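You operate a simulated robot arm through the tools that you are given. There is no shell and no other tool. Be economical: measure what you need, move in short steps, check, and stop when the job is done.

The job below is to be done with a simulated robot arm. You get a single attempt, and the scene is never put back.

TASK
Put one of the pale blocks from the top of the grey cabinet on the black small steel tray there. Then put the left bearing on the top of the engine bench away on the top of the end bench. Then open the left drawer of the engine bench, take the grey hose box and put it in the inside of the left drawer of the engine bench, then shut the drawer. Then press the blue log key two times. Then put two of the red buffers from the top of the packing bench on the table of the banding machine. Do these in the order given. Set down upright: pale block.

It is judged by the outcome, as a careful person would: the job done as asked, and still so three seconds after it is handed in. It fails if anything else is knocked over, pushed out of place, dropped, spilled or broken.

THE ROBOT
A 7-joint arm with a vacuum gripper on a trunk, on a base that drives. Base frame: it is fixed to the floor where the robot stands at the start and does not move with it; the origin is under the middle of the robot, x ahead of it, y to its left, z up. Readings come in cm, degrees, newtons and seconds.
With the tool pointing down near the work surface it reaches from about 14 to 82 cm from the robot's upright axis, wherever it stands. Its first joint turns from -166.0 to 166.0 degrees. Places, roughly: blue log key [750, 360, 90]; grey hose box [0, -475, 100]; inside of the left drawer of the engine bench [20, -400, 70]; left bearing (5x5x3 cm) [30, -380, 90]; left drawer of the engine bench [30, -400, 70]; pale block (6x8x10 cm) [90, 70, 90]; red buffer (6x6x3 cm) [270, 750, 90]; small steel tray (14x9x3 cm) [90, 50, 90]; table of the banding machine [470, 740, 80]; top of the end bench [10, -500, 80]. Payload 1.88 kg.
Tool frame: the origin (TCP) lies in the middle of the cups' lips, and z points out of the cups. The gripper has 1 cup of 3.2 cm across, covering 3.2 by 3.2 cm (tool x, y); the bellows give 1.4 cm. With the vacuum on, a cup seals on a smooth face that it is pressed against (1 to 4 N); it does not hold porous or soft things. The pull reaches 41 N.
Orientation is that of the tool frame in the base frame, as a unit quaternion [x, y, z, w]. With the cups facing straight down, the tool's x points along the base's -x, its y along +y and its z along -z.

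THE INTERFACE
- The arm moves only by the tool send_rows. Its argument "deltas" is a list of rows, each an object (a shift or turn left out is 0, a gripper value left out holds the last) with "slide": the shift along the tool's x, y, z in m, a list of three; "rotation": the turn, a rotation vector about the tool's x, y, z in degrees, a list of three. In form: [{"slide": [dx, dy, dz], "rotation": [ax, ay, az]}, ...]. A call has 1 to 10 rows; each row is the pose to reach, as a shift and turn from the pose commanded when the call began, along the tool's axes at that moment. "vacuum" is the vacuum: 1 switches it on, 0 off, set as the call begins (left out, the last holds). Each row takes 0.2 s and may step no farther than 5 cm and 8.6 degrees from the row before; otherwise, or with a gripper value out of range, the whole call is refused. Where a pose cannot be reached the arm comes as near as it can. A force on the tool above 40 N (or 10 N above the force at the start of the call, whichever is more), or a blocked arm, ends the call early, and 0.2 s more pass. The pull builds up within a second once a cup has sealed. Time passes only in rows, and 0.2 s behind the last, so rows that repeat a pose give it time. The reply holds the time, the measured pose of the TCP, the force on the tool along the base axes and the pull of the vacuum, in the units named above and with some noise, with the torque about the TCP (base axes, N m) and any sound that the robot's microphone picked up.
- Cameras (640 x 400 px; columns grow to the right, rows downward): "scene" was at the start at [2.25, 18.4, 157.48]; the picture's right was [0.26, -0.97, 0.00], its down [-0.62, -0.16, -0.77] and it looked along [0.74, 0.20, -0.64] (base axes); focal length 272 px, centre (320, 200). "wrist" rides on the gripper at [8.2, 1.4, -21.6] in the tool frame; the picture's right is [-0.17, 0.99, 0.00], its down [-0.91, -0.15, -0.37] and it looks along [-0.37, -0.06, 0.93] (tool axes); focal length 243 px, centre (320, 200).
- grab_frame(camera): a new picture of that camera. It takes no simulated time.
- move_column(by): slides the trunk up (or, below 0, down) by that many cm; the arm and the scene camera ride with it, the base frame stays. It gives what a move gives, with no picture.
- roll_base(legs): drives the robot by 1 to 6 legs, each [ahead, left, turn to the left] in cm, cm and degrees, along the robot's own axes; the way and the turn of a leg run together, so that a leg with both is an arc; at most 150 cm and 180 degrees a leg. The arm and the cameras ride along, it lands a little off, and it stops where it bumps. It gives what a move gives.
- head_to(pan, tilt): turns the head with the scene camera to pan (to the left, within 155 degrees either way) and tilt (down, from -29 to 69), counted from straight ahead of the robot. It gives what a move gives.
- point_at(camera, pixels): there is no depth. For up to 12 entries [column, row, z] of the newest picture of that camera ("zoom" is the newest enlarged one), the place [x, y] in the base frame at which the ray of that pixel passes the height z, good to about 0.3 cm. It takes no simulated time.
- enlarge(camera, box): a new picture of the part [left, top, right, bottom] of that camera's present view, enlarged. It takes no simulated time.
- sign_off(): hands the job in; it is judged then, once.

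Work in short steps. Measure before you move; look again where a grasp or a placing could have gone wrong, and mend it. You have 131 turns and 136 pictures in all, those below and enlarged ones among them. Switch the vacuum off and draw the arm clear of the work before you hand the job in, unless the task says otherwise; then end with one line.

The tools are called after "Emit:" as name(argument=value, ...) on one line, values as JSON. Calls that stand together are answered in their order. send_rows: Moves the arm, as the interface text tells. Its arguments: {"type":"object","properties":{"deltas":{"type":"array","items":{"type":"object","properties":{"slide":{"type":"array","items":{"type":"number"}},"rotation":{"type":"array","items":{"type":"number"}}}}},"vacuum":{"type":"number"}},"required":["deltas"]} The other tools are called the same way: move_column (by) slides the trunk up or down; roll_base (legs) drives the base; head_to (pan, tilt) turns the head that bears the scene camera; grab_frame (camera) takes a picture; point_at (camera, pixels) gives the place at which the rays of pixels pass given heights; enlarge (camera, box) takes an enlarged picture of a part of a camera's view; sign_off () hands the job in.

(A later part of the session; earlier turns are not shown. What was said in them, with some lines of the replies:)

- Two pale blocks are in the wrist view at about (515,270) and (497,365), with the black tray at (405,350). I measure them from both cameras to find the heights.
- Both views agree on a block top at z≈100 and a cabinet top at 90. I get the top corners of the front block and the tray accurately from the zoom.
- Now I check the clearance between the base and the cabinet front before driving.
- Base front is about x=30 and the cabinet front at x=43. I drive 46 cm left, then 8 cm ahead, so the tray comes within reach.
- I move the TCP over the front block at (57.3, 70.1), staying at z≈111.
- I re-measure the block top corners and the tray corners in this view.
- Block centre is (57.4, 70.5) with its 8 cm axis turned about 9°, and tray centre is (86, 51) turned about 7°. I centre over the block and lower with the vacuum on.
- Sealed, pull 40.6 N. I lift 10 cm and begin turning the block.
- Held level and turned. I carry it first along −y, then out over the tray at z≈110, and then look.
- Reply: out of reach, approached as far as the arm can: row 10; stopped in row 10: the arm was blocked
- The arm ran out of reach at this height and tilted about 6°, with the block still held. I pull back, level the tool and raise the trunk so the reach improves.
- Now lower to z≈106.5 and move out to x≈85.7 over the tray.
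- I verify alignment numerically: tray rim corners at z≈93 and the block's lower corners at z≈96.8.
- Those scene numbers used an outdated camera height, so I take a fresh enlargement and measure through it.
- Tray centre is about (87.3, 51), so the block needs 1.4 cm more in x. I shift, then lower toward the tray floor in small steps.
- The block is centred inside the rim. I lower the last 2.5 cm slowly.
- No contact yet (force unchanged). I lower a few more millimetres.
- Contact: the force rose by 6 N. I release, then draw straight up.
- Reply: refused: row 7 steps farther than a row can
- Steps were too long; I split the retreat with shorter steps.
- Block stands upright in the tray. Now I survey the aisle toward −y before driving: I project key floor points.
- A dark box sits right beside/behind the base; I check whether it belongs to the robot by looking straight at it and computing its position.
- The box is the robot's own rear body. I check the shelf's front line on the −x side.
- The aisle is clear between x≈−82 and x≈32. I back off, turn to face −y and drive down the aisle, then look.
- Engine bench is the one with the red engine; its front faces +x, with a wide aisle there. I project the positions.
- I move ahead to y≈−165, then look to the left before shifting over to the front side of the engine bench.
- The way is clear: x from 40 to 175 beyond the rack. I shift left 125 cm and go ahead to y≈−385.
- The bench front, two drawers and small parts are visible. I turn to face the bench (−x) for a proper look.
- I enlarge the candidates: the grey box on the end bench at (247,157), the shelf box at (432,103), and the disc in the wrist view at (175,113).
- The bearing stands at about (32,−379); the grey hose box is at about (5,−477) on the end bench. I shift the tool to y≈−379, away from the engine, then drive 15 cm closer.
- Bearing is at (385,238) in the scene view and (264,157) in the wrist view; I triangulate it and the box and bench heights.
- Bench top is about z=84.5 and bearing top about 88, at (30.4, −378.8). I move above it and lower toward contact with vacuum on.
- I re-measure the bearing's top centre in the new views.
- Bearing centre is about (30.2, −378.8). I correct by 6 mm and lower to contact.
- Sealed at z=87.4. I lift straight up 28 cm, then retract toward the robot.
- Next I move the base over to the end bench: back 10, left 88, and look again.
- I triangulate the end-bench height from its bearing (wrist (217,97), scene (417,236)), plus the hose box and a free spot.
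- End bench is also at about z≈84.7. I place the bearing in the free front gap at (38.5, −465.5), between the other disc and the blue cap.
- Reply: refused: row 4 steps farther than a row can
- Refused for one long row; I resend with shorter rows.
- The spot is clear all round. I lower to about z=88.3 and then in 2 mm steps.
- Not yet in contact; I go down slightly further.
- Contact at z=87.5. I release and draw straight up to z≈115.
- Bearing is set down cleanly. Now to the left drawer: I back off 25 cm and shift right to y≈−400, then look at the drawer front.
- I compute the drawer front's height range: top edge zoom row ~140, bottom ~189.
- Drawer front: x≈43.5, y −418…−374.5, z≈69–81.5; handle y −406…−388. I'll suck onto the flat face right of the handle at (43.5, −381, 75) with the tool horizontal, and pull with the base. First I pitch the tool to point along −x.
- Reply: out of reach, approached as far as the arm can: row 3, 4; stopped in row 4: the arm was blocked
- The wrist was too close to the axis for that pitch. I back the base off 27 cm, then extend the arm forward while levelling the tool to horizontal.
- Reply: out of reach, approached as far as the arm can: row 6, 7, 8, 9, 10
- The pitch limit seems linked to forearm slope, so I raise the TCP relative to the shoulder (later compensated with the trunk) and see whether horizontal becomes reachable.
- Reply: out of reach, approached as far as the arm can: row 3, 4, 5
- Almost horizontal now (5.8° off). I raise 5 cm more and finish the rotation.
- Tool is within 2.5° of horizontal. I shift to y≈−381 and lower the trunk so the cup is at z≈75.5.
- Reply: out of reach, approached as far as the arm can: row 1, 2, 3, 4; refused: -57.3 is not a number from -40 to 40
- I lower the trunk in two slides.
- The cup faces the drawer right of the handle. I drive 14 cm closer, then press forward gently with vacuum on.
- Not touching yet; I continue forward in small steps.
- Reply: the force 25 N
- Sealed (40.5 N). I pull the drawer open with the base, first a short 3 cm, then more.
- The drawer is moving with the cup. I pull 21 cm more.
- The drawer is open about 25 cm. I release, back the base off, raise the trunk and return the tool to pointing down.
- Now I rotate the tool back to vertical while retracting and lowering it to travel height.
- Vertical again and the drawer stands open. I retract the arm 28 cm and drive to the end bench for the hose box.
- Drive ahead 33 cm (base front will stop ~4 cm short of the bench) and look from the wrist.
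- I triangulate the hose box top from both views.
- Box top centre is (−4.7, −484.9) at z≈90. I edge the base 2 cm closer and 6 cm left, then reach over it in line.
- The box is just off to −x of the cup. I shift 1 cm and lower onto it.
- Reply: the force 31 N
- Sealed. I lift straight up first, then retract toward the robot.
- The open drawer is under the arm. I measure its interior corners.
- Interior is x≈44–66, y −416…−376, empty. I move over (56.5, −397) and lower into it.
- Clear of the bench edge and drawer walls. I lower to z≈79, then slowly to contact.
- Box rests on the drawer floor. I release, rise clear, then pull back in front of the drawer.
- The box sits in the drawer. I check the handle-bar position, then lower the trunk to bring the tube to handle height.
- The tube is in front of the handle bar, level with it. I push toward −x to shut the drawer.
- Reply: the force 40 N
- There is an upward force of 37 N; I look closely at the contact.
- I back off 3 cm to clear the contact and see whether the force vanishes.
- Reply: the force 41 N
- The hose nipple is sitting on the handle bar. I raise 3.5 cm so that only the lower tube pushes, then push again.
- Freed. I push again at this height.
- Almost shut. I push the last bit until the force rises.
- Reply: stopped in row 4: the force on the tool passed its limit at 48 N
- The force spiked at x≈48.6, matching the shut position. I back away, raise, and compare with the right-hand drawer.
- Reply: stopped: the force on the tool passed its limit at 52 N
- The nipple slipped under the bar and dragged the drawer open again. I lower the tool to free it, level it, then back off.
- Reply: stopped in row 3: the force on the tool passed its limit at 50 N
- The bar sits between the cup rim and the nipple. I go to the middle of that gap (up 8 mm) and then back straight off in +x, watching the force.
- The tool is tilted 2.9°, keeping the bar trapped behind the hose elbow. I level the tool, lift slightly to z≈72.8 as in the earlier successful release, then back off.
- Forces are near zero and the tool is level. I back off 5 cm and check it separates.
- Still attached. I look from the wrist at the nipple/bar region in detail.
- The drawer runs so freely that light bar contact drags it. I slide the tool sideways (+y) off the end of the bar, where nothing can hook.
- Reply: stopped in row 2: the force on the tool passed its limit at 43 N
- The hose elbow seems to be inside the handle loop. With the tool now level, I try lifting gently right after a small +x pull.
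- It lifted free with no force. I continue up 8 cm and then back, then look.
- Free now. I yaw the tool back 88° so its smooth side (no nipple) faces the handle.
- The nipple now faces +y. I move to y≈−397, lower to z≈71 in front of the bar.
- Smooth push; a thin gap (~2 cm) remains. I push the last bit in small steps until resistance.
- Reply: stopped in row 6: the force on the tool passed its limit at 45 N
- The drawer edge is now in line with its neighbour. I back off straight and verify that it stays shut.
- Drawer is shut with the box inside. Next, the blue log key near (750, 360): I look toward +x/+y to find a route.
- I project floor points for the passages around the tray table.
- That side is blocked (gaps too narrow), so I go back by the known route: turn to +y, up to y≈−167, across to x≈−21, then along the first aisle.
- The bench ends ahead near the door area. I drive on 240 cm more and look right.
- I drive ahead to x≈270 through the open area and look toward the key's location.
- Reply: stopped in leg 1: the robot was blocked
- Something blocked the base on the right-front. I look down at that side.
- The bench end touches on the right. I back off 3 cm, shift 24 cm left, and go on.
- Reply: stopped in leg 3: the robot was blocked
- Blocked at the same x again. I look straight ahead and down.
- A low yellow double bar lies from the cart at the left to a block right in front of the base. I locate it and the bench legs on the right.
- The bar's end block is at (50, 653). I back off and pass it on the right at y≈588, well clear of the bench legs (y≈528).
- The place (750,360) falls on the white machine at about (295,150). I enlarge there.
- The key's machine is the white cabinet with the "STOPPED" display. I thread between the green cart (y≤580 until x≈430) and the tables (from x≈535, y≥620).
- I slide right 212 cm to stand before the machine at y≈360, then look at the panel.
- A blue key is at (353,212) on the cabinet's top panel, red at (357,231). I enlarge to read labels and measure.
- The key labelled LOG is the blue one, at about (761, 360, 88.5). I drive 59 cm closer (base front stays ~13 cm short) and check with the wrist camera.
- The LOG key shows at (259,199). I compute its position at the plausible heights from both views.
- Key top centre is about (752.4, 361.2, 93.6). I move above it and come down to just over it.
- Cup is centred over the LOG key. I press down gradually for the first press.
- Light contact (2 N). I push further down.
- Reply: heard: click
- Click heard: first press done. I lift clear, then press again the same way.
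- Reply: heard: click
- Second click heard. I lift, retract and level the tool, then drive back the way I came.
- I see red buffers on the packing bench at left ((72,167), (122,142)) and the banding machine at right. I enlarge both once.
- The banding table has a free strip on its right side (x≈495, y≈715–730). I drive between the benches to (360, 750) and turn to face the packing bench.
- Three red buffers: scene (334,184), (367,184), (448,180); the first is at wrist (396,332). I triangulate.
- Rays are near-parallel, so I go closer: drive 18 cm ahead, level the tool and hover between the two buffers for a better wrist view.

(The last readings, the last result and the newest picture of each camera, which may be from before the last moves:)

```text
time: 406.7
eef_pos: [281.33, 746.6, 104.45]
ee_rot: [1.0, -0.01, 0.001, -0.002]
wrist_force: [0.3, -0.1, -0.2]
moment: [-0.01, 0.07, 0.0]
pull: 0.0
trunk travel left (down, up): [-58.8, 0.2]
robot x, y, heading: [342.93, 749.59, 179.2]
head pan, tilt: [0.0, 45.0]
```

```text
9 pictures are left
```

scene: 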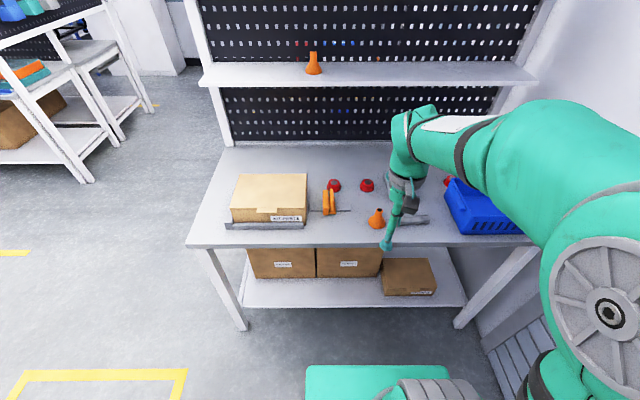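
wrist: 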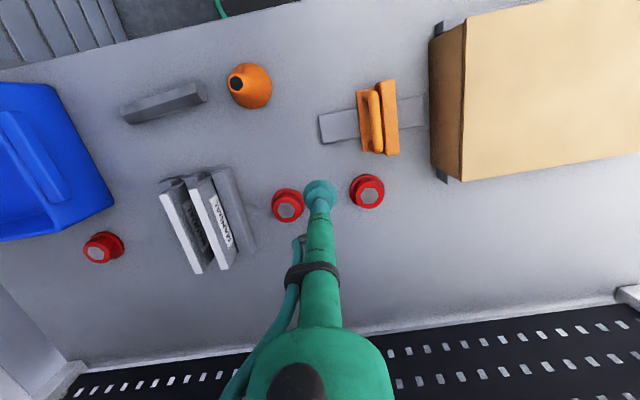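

The tops are at (289,207) and (370,196). I compute positions for plausible heights and compare with the scene view.

Emit:
point_at(camera="wrist", pixels=[[289, 207, 84], [289, 207, 88], [370, 196, 84], [370, 196, 88], [370, 196, 92], [262, 70, 85]])

Emit:
enlarge(camera="scene", box=[280, 150, 440, 250])

```text
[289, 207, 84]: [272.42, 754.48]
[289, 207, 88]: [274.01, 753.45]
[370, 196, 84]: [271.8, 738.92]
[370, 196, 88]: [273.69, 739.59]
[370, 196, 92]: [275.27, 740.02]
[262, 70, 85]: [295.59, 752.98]
```

```text
4.00 times, centred on (360, 200) of scene
```

zoom: 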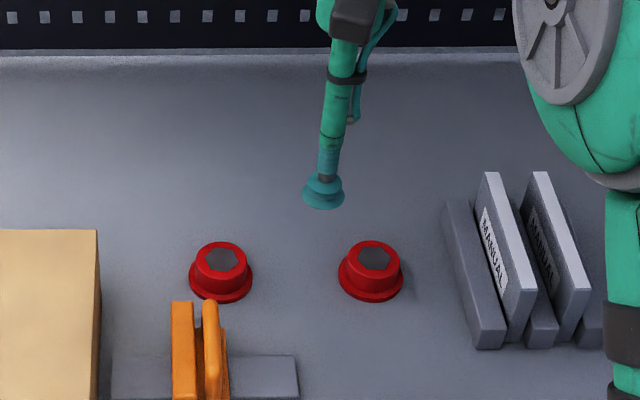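

Emit:
point_at(camera="zoom", pixels=[[221, 259, 84], [221, 259, 86], [221, 259, 88], [374, 258, 84], [374, 258, 86], [374, 258, 88], [323, 200, 104.4]])

```text
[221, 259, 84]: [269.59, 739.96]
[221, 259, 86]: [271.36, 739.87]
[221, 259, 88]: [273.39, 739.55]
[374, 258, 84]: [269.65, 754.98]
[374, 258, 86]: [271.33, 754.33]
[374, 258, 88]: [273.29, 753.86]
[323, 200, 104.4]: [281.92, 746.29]
```

Tops are at (273.5, 739.6) and (273.6, 753.6), z≈88. I go for the first with the vacuum on, stopping with light contact.

Emit:
send_rows(deltas=[{"slide": [-0.025, 0.024, 0.02]}, {"slide": [-0.05, 0.048, 0.04]}, {"slide": [-0.077, 0.072, 0.06]}, {"slide": [-0.077, 0.072, 0.1]}, {"slide": [-0.077, 0.072, 0.14]}, {"slide": [-0.077, 0.072, 0.157]}, {"slide": [-0.077, 0.072, 0.164]}, {"slide": [-0.077, 0.072, 0.17]}, {"slide": [-0.077, 0.072, 0.17]}], vacuum=1)

```text
time: 408.7
eef_pos: [273.47, 739.67, 87.76]
ee_rot: [1.0, -0.01, -0.003, -0.001]
wrist_force: [-1.3, -1.7, 32.6]
moment: [0.04, -0.02, -0.09]
pull: 40.4
trunk travel left (down, up): [-58.8, 0.2]
robot x, y, heading: [342.71, 749.89, 179.4]
head pan, tilt: [0.0, 45.0]
```

Sealed at first touch. I lift to z≈112, retract, then drive round to the front of the banding machine.

Emit:
send_rows(deltas=[{"slide": [0, 0, -0.03]}, {"slide": [0, 0, -0.07]}, {"slide": [0, 0, -0.12]}, {"slide": [0, 0, -0.17]}, {"slide": [0, 0, -0.215]}, {"slide": [0.03, -0.02, -0.245]}, {"slide": [0.07, -0.04, -0.245]}, {"slide": [0.115, -0.06, -0.245]}, {"slide": [0.155, -0.08, -0.245]}, {"slide": [0.2, -0.1, -0.245]}])

Emit:
roll_base(legs=[[-18, 0, 0], [0, 116, 0.5], [0, 0, -90], [0, -132, 0]])

Emit:
grab_frame(camera="wrist")

```text
time: 410.9
eef_pos: [293.72, 749.27, 111.93]
ee_rot: [1.0, -0.01, 0.001, 0.0]
wrist_force: [-0.7, 0.0, -0.5]
moment: [-0.03, -0.01, 0.02]
pull: 40.9
trunk travel left (down, up): [-58.8, 0.2]
robot x, y, heading: [342.67, 749.53, 179.2]
head pan, tilt: [0.0, 45.0]
```

```text
time: 428.0
eef_pos: [491.74, 681.38, 111.93]
ee_rot: [-0.701, 0.713, -0.001, 0.0]
wrist_force: [-0.6, -0.2, -0.7]
moment: [0.0, 0.0, -0.02]
pull: 40.4
trunk travel left (down, up): [-58.8, 0.2]
robot x, y, heading: [492.65, 632.3, 89.6]
head pan, tilt: [0.0, 45.0]
```

```text
7 pictures are left
```

wrist: 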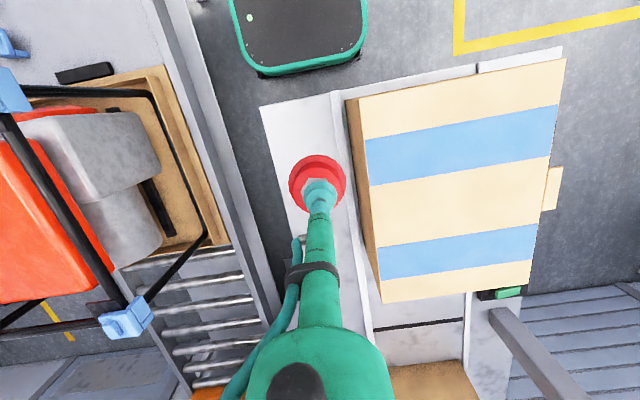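

The strip between the table's right edge and the rail is clearly visible under the tool. I measure its edges.

Emit:
point_at(camera="wrist", pixels=[[262, 106, 80], [331, 94, 80], [284, 232, 80], [350, 232, 80], [296, 285, 80], [357, 270, 80], [284, 232, 84], [350, 232, 84]])

```text
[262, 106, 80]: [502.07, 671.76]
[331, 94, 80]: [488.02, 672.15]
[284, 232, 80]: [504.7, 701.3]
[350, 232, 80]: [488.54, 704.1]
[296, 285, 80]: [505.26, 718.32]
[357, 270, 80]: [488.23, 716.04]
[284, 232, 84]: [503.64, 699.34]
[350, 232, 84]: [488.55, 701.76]
```

Strip spans x≈489–504 from y≈672 on. I place the first buffer at about (496.5, 697): move over it and descend to z≈88.

Emit:
send_rows(deltas=[{"slide": [-0.04, -0.015, 0]}, {"slide": [-0.08, -0.03, 0]}, {"slide": [-0.12, -0.045, 0]}, {"slide": [-0.157, -0.045, 0.01]}, {"slide": [-0.157, -0.045, 0.06]}, {"slide": [-0.157, -0.045, 0.11]}, {"slide": [-0.157, -0.045, 0.16]}, {"slide": [-0.157, -0.045, 0.2]}, {"slide": [-0.157, -0.045, 0.235]}, {"slide": [-0.157, -0.045, 0.235]}])

Emit:
send_rows(deltas=[{"slide": [0, 0, 0.01]}, {"slide": [0, 0, 0.018]}, {"slide": [0, 0, 0.025]}, {"slide": [0, 0, 0.03]}, {"slide": [0, 0, 0.03]}])

```text
time: 430.2
eef_pos: [496.61, 697.05, 88.42]
ee_rot: [-0.701, 0.714, -0.001, -0.001]
wrist_force: [-0.1, -0.4, -1.1]
moment: [0.03, 0.03, 0.01]
pull: 40.8
trunk travel left (down, up): [-58.8, 0.2]
robot x, y, heading: [492.22, 631.87, 89.2]
head pan, tilt: [0.0, 45.0]
```

```text
time: 431.4
eef_pos: [496.58, 696.98, 85.42]
ee_rot: [-0.701, 0.713, -0.001, 0.0]
wrist_force: [-0.1, 0.3, -1.9]
moment: [-0.01, 0.03, -0.01]
pull: 41.1
trunk travel left (down, up): [-58.8, 0.2]
robot x, y, heading: [492.28, 632.04, 89.3]
head pan, tilt: [0.0, 45.0]
```

No contact yet; I continue down in small steps.

Emit:
send_rows(deltas=[{"slide": [0, 0, 0.004]}, {"slide": [0, 0, 0.008]}, {"slide": [0, 0, 0.012]}, {"slide": [0, 0, 0.015]}, {"slide": [0, 0, 0.015]}])

```text
time: 432.6
eef_pos: [496.6, 696.96, 83.88]
ee_rot: [-0.701, 0.713, -0.002, 0.0]
wrist_force: [0.6, 0.3, -1.4]
moment: [-0.02, 0.0, -0.01]
pull: 40.8
trunk travel left (down, up): [-58.8, 0.2]
robot x, y, heading: [492.35, 632.29, 89.7]
head pan, tilt: [0.0, 45.0]
```

Emit:
send_rows(deltas=[{"slide": [0, 0, 0.004]}, {"slide": [0, 0, 0.008]}, {"slide": [0, 0, 0.012]}, {"slide": [0, 0, 0.012]}])

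```text
time: 433.6
eef_pos: [496.51, 696.95, 82.68]
ee_rot: [-0.701, 0.713, -0.001, 0.0]
wrist_force: [0.1, -1.0, -1.3]
moment: [-0.01, 0.03, -0.01]
pull: 41.0
trunk travel left (down, up): [-58.8, 0.2]
robot x, y, heading: [492.47, 632.28, 89.5]
head pan, tilt: [0.0, 45.0]
```

Emit:
send_rows(deltas=[{"slide": [0, 0, 0.004]}, {"slide": [0, 0, 0.008]}, {"slide": [0, 0, 0.012]}, {"slide": [0, 0, 0.016]}, {"slide": [0, 0, 0.016]}])

Emit:
enlarge(camera="wrist", box=[200, 80, 440, 300])

```text
time: 434.8
eef_pos: [496.57, 696.97, 81.06]
ee_rot: [-0.701, 0.714, -0.001, 0.0]
wrist_force: [-0.8, 0.2, -0.5]
moment: [0.01, 0.06, -0.04]
pull: 40.3
trunk travel left (down, up): [-58.8, 0.2]
robot x, y, heading: [492.34, 632.03, 89.3]
head pan, tilt: [0.0, 45.0]
```

```text
1.82 times, centred on (320, 190) of wrist
5 turns are left
```

zoom: 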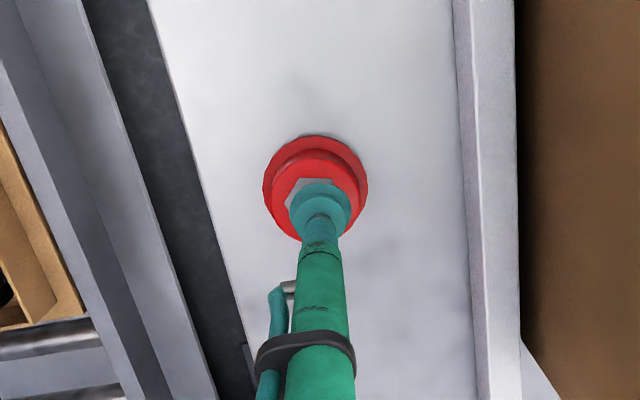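

Only five turns remain, so I chain calls: lower until contact (the force limit stops it), release, rise, retract and drive back to the packing bench.

Emit:
send_rows(deltas=[{"slide": [0, 0, 0.004]}, {"slide": [0, 0, 0.008]}, {"slide": [0, 0, 0.012]}, {"slide": [0, 0, 0.016]}, {"slide": [0, 0, 0.02]}, {"slide": [0, 0, 0.024]}, {"slide": [0, 0, 0.028]}, {"slide": [0, 0, 0.032]}, {"slide": [0, 0, 0.036]}])

Emit:
send_rows(deltas=[{"slide": [0, 0, 0]}, {"slide": [0, 0, 0]}, {"slide": [0, 0, 0]}, {"slide": [0, 0, 0]}, {"slide": [0, 0, -0.045]}, {"slide": [0, 0, -0.09]}, {"slide": [0, 0, -0.14]}, {"slide": [0, 0, -0.19]}, {"slide": [0, 0, -0.24]}, {"slide": [0, 0, -0.29]}], vacuum=0)

Emit:
send_rows(deltas=[{"slide": [0.04, 0.012, -0.01]}, {"slide": [0.08, 0.024, -0.02]}, {"slide": [0.12, 0.036, -0.03]}, {"slide": [0.157, 0.045, -0.03]}, {"slide": [0.157, 0.045, -0.03]}])

Emit:
roll_base(legs=[[0, 132, 0], [0, 0, 90], [0, -116, 0], [18, 0, 0]])

Emit:
grab_frame(camera="wrist")

```text
time: 436.2
eef_pos: [496.49, 697.32, 79.28]
ee_rot: [-0.702, 0.712, 0.002, 0.004]
wrist_force: [-0.9, 0.8, 9.9]
moment: [-0.09, 0.06, -0.09]
pull: 40.7
trunk travel left (down, up): [-58.8, 0.2]
robot x, y, heading: [492.29, 632.06, 89.5]
head pan, tilt: [0.0, 45.0]
stopped in row 6: the force on the tool passed its limit at 42 N (the readings are from after the stop); the commanded pose is now the measured one
```

```text
time: 438.4
eef_pos: [496.48, 697.01, 108.3]
ee_rot: [-0.701, 0.713, 0.0, 0.002]
wrist_force: [-0.3, 0.0, -0.6]
moment: [0.01, 0.02, -0.01]
pull: 0.1
trunk travel left (down, up): [-58.8, 0.2]
robot x, y, heading: [492.47, 632.26, 89.6]
head pan, tilt: [0.0, 45.0]
```

```text
time: 439.6
eef_pos: [491.64, 681.25, 111.11]
ee_rot: [-0.701, 0.713, 0.0, 0.001]
wrist_force: [0.9, 0.1, -0.4]
moment: [0.0, 0.0, 0.01]
pull: 0.1
trunk travel left (down, up): [-58.8, 0.2]
robot x, y, heading: [492.75, 632.17, 89.5]
head pan, tilt: [0.0, 45.0]
```

```text
time: 456.5
eef_pos: [293.72, 745.83, 111.01]
ee_rot: [1.0, 0.001, -0.002, -0.002]
wrist_force: [0.5, 0.6, -0.1]
moment: [0.0, 0.0, -0.03]
pull: 0.0
trunk travel left (down, up): [-58.8, 0.2]
robot x, y, heading: [342.63, 747.51, -179.6]
head pan, tilt: [0.0, 45.0]
```

```text
5 pictures are left
4 turns are left
```

wrist: 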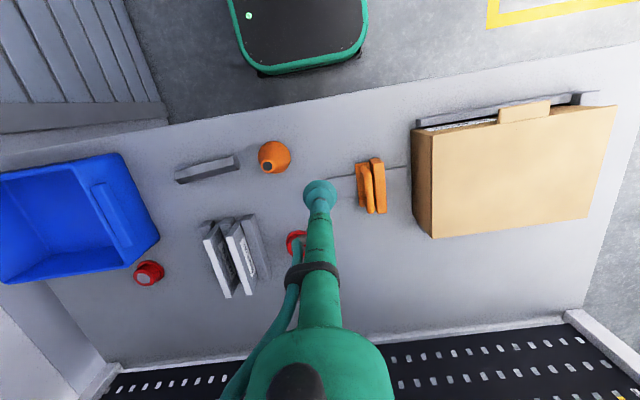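

First buffer is placed. Now the second at (273.6, 753.7): I chain moving over it, sealing, lifting, retracting and driving to the banding machine.

Emit:
send_rows(deltas=[{"slide": [-0.04, -0.016, 0]}, {"slide": [-0.08, -0.032, 0]}, {"slide": [-0.12, -0.047, 0]}, {"slide": [-0.16, -0.063, 0]}, {"slide": [-0.201, -0.0785, 0]}, {"slide": [-0.201, -0.0785, 0.045]}, {"slide": [-0.201, -0.0785, 0.09]}, {"slide": [-0.201, -0.0785, 0.135]}, {"slide": [-0.201, -0.0785, 0.17]}, {"slide": [-0.201, -0.0785, 0.17]}], vacuum=1)

Emit:
send_rows(deltas=[{"slide": [0, 0, 0.03]}, {"slide": [0, 0, 0.048]}, {"slide": [0, 0, 0.056]}, {"slide": [0, 0, 0.061]}, {"slide": [0, 0, 0.065]}, {"slide": [0, 0, 0.065]}, {"slide": [0, 0, 0.065]}])

Emit:
send_rows(deltas=[{"slide": [0, 0, -0.03]}, {"slide": [0, 0, -0.07]}, {"slide": [0, 0, -0.12]}, {"slide": [0, 0, -0.17]}, {"slide": [0, 0, -0.215]}, {"slide": [0.035, 0.015, -0.24]}, {"slide": [0.076, 0.03, -0.24]}, {"slide": [0.118, 0.046, -0.24]}, {"slide": [0.16, 0.062, -0.24]}, {"slide": [0.201, 0.078, -0.24]}])

Emit:
roll_base(legs=[[-18, 0, 0], [0, 115, 0], [0, 0, -91], [0, -131, 0]])

Emit:
grab_frame(camera="wrist")

```text
time: 458.7
eef_pos: [273.45, 753.76, 94.17]
ee_rot: [1.0, 0.0, -0.002, -0.002]
wrist_force: [-0.4, -0.6, 1.8]
moment: [-0.01, -0.04, 0.01]
pull: 0.1
trunk travel left (down, up): [-58.8, 0.2]
robot x, y, heading: [342.9, 747.41, -179.8]
head pan, tilt: [0.0, 45.0]
```

```text
time: 460.3
eef_pos: [273.51, 753.73, 88.08]
ee_rot: [1.0, 0.001, -0.005, -0.002]
wrist_force: [-5.2, 1.6, 28.4]
moment: [-0.08, -0.06, 0.03]
pull: 40.7
trunk travel left (down, up): [-58.8, 0.2]
robot x, y, heading: [342.94, 747.22, -179.5]
head pan, tilt: [0.0, 45.0]
```

```text
time: 462.5
eef_pos: [293.68, 745.67, 111.59]
ee_rot: [1.0, 0.001, -0.001, -0.002]
wrist_force: [0.0, -0.4, -0.7]
moment: [-0.02, 0.0, 0.03]
pull: 41.1
trunk travel left (down, up): [-58.8, 0.2]
robot x, y, heading: [342.9, 747.53, -179.4]
head pan, tilt: [0.0, 45.0]
```

```text
time: 479.6
eef_pos: [492.22, 680.35, 111.77]
ee_rot: [-0.703, 0.711, 0.001, 0.003]
wrist_force: [-1.0, -0.1, -0.9]
moment: [0.0, 0.02, 0.02]
pull: 40.5
trunk travel left (down, up): [-58.8, 0.2]
robot x, y, heading: [493.11, 631.04, 89.7]
head pan, tilt: [0.0, 45.0]
```

```text
4 pictures are left
3 turns are left
```

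wrist: 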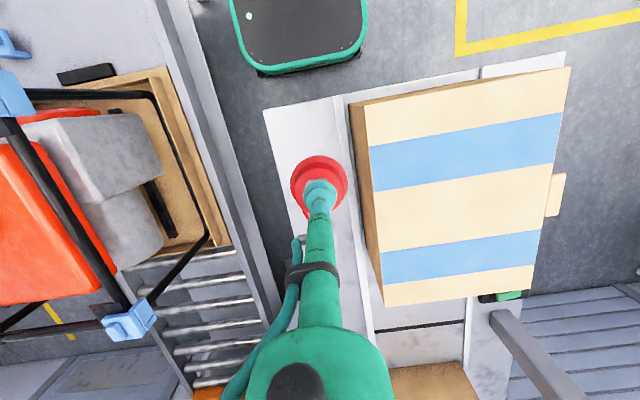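

Second buffer is held (40.5 N). I place it at about (496.5, 685), 12 cm in front of the first, release, retract and take a look.

Emit:
send_rows(deltas=[{"slide": [-0.025, -0.021, 0]}, {"slide": [-0.0495, -0.0425, 0]}, {"slide": [-0.0495, -0.0425, 0.045]}, {"slide": [-0.0495, -0.0425, 0.09]}, {"slide": [-0.0495, -0.0425, 0.135]}, {"slide": [-0.0495, -0.0425, 0.18]}, {"slide": [-0.0495, -0.0425, 0.225]}, {"slide": [-0.0495, -0.0425, 0.265]}, {"slide": [-0.0495, -0.0425, 0.29]}, {"slide": [-0.0495, -0.0425, 0.29]}])

Emit:
send_rows(deltas=[{"slide": [0, 0, 0.008]}, {"slide": [0, 0, 0.015]}, {"slide": [0, 0, 0.02]}, {"slide": [0, 0, 0.024]}, {"slide": [0, 0, 0.028]}, {"slide": [0, 0, 0.032]}, {"slide": [0, 0, 0.036]}, {"slide": [0, 0, 0.04]}, {"slide": [0, 0, 0.044]}, {"slide": [0, 0, 0.048]}])

Emit:
send_rows(deltas=[{"slide": [0, 0, 0]}, {"slide": [0, 0, 0]}, {"slide": [0, 0, 0]}, {"slide": [0, 0, 0]}, {"slide": [0, 0, -0.045]}, {"slide": [0, 0, -0.09]}, {"slide": [0, 0, -0.14]}, {"slide": [0, 0, -0.19]}, {"slide": [0, 0, -0.24]}, {"slide": [0, 0, -0.29]}], vacuum=0)

Emit:
send_rows(deltas=[{"slide": [0.04, 0.015, -0.01]}, {"slide": [0.08, 0.03, -0.02]}, {"slide": [0.11, 0.045, -0.03]}, {"slide": [0.11, 0.045, -0.03]}])

Emit:
grab_frame(camera="wrist")

Emit:
grab_frame(camera="scene")

```text
time: 481.8
eef_pos: [496.48, 685.5, 82.63]
ee_rot: [-0.703, 0.712, 0.0, 0.003]
wrist_force: [0.1, -0.7, 0.0]
moment: [0.02, 0.01, -0.02]
pull: 40.6
trunk travel left (down, up): [-58.8, 0.2]
robot x, y, heading: [493.36, 631.07, 89.8]
head pan, tilt: [0.0, 45.0]
```

```text
time: 483.5
eef_pos: [496.61, 685.65, 79.25]
ee_rot: [-0.702, 0.712, 0.004, 0.006]
wrist_force: [0.1, -2.3, 13.2]
moment: [-0.05, 0.01, -0.11]
pull: 41.1
trunk travel left (down, up): [-58.8, 0.2]
robot x, y, heading: [493.44, 631.16, 89.6]
head pan, tilt: [0.0, 45.0]
stopped in row 8: the force on the tool passed its limit at 44 N (the readings are from after the stop); the commanded pose is now the measured one
```

```text
time: 485.7
eef_pos: [496.5, 685.35, 108.21]
ee_rot: [-0.703, 0.711, 0.001, 0.004]
wrist_force: [-0.2, 0.2, -0.2]
moment: [0.03, 0.02, 0.02]
pull: 0.1
trunk travel left (down, up): [-58.8, 0.2]
robot x, y, heading: [493.07, 631.19, 89.6]
head pan, tilt: [0.0, 45.0]
```

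```text
time: 486.7
eef_pos: [491.84, 674.4, 110.89]
ee_rot: [-0.703, 0.711, 0.001, 0.004]
wrist_force: [0.6, 0.2, 0.5]
moment: [0.01, 0.03, 0.01]
pull: 0.1
trunk travel left (down, up): [-58.8, 0.2]
robot x, y, heading: [493.1, 631.26, 89.4]
head pan, tilt: [0.0, 45.0]
```

```text
3 pictures are left
```

wrist: 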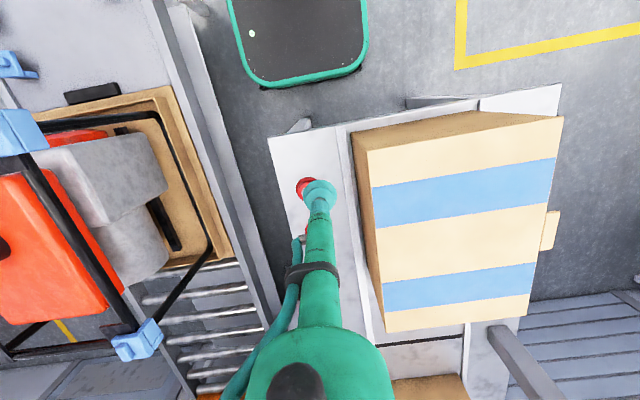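

```text
2 pictures are left
2 turns are left
```

scene: 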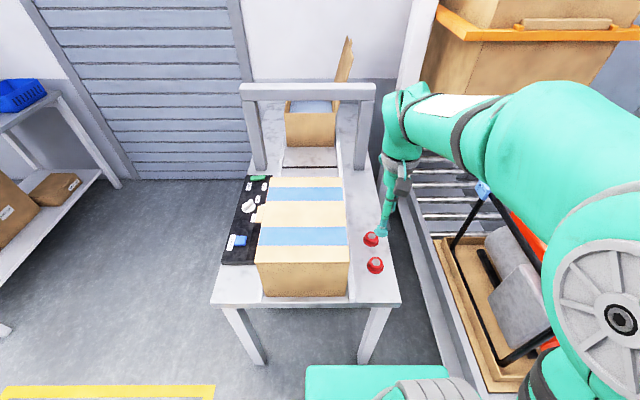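

Both red buffers stand on the banding table at (371,239) and (375,265), the vacuum is off and the arm is clear. I hand the job in.

Emit:
sign_off()

```text
The job is handed in.
```

All five steps were done in the order given and the job is handed in. On the way to the LOG key the base bumped a low yellow bar on the floor, attached to a cart, and I could not confirm the bar stayed exactly where it was.
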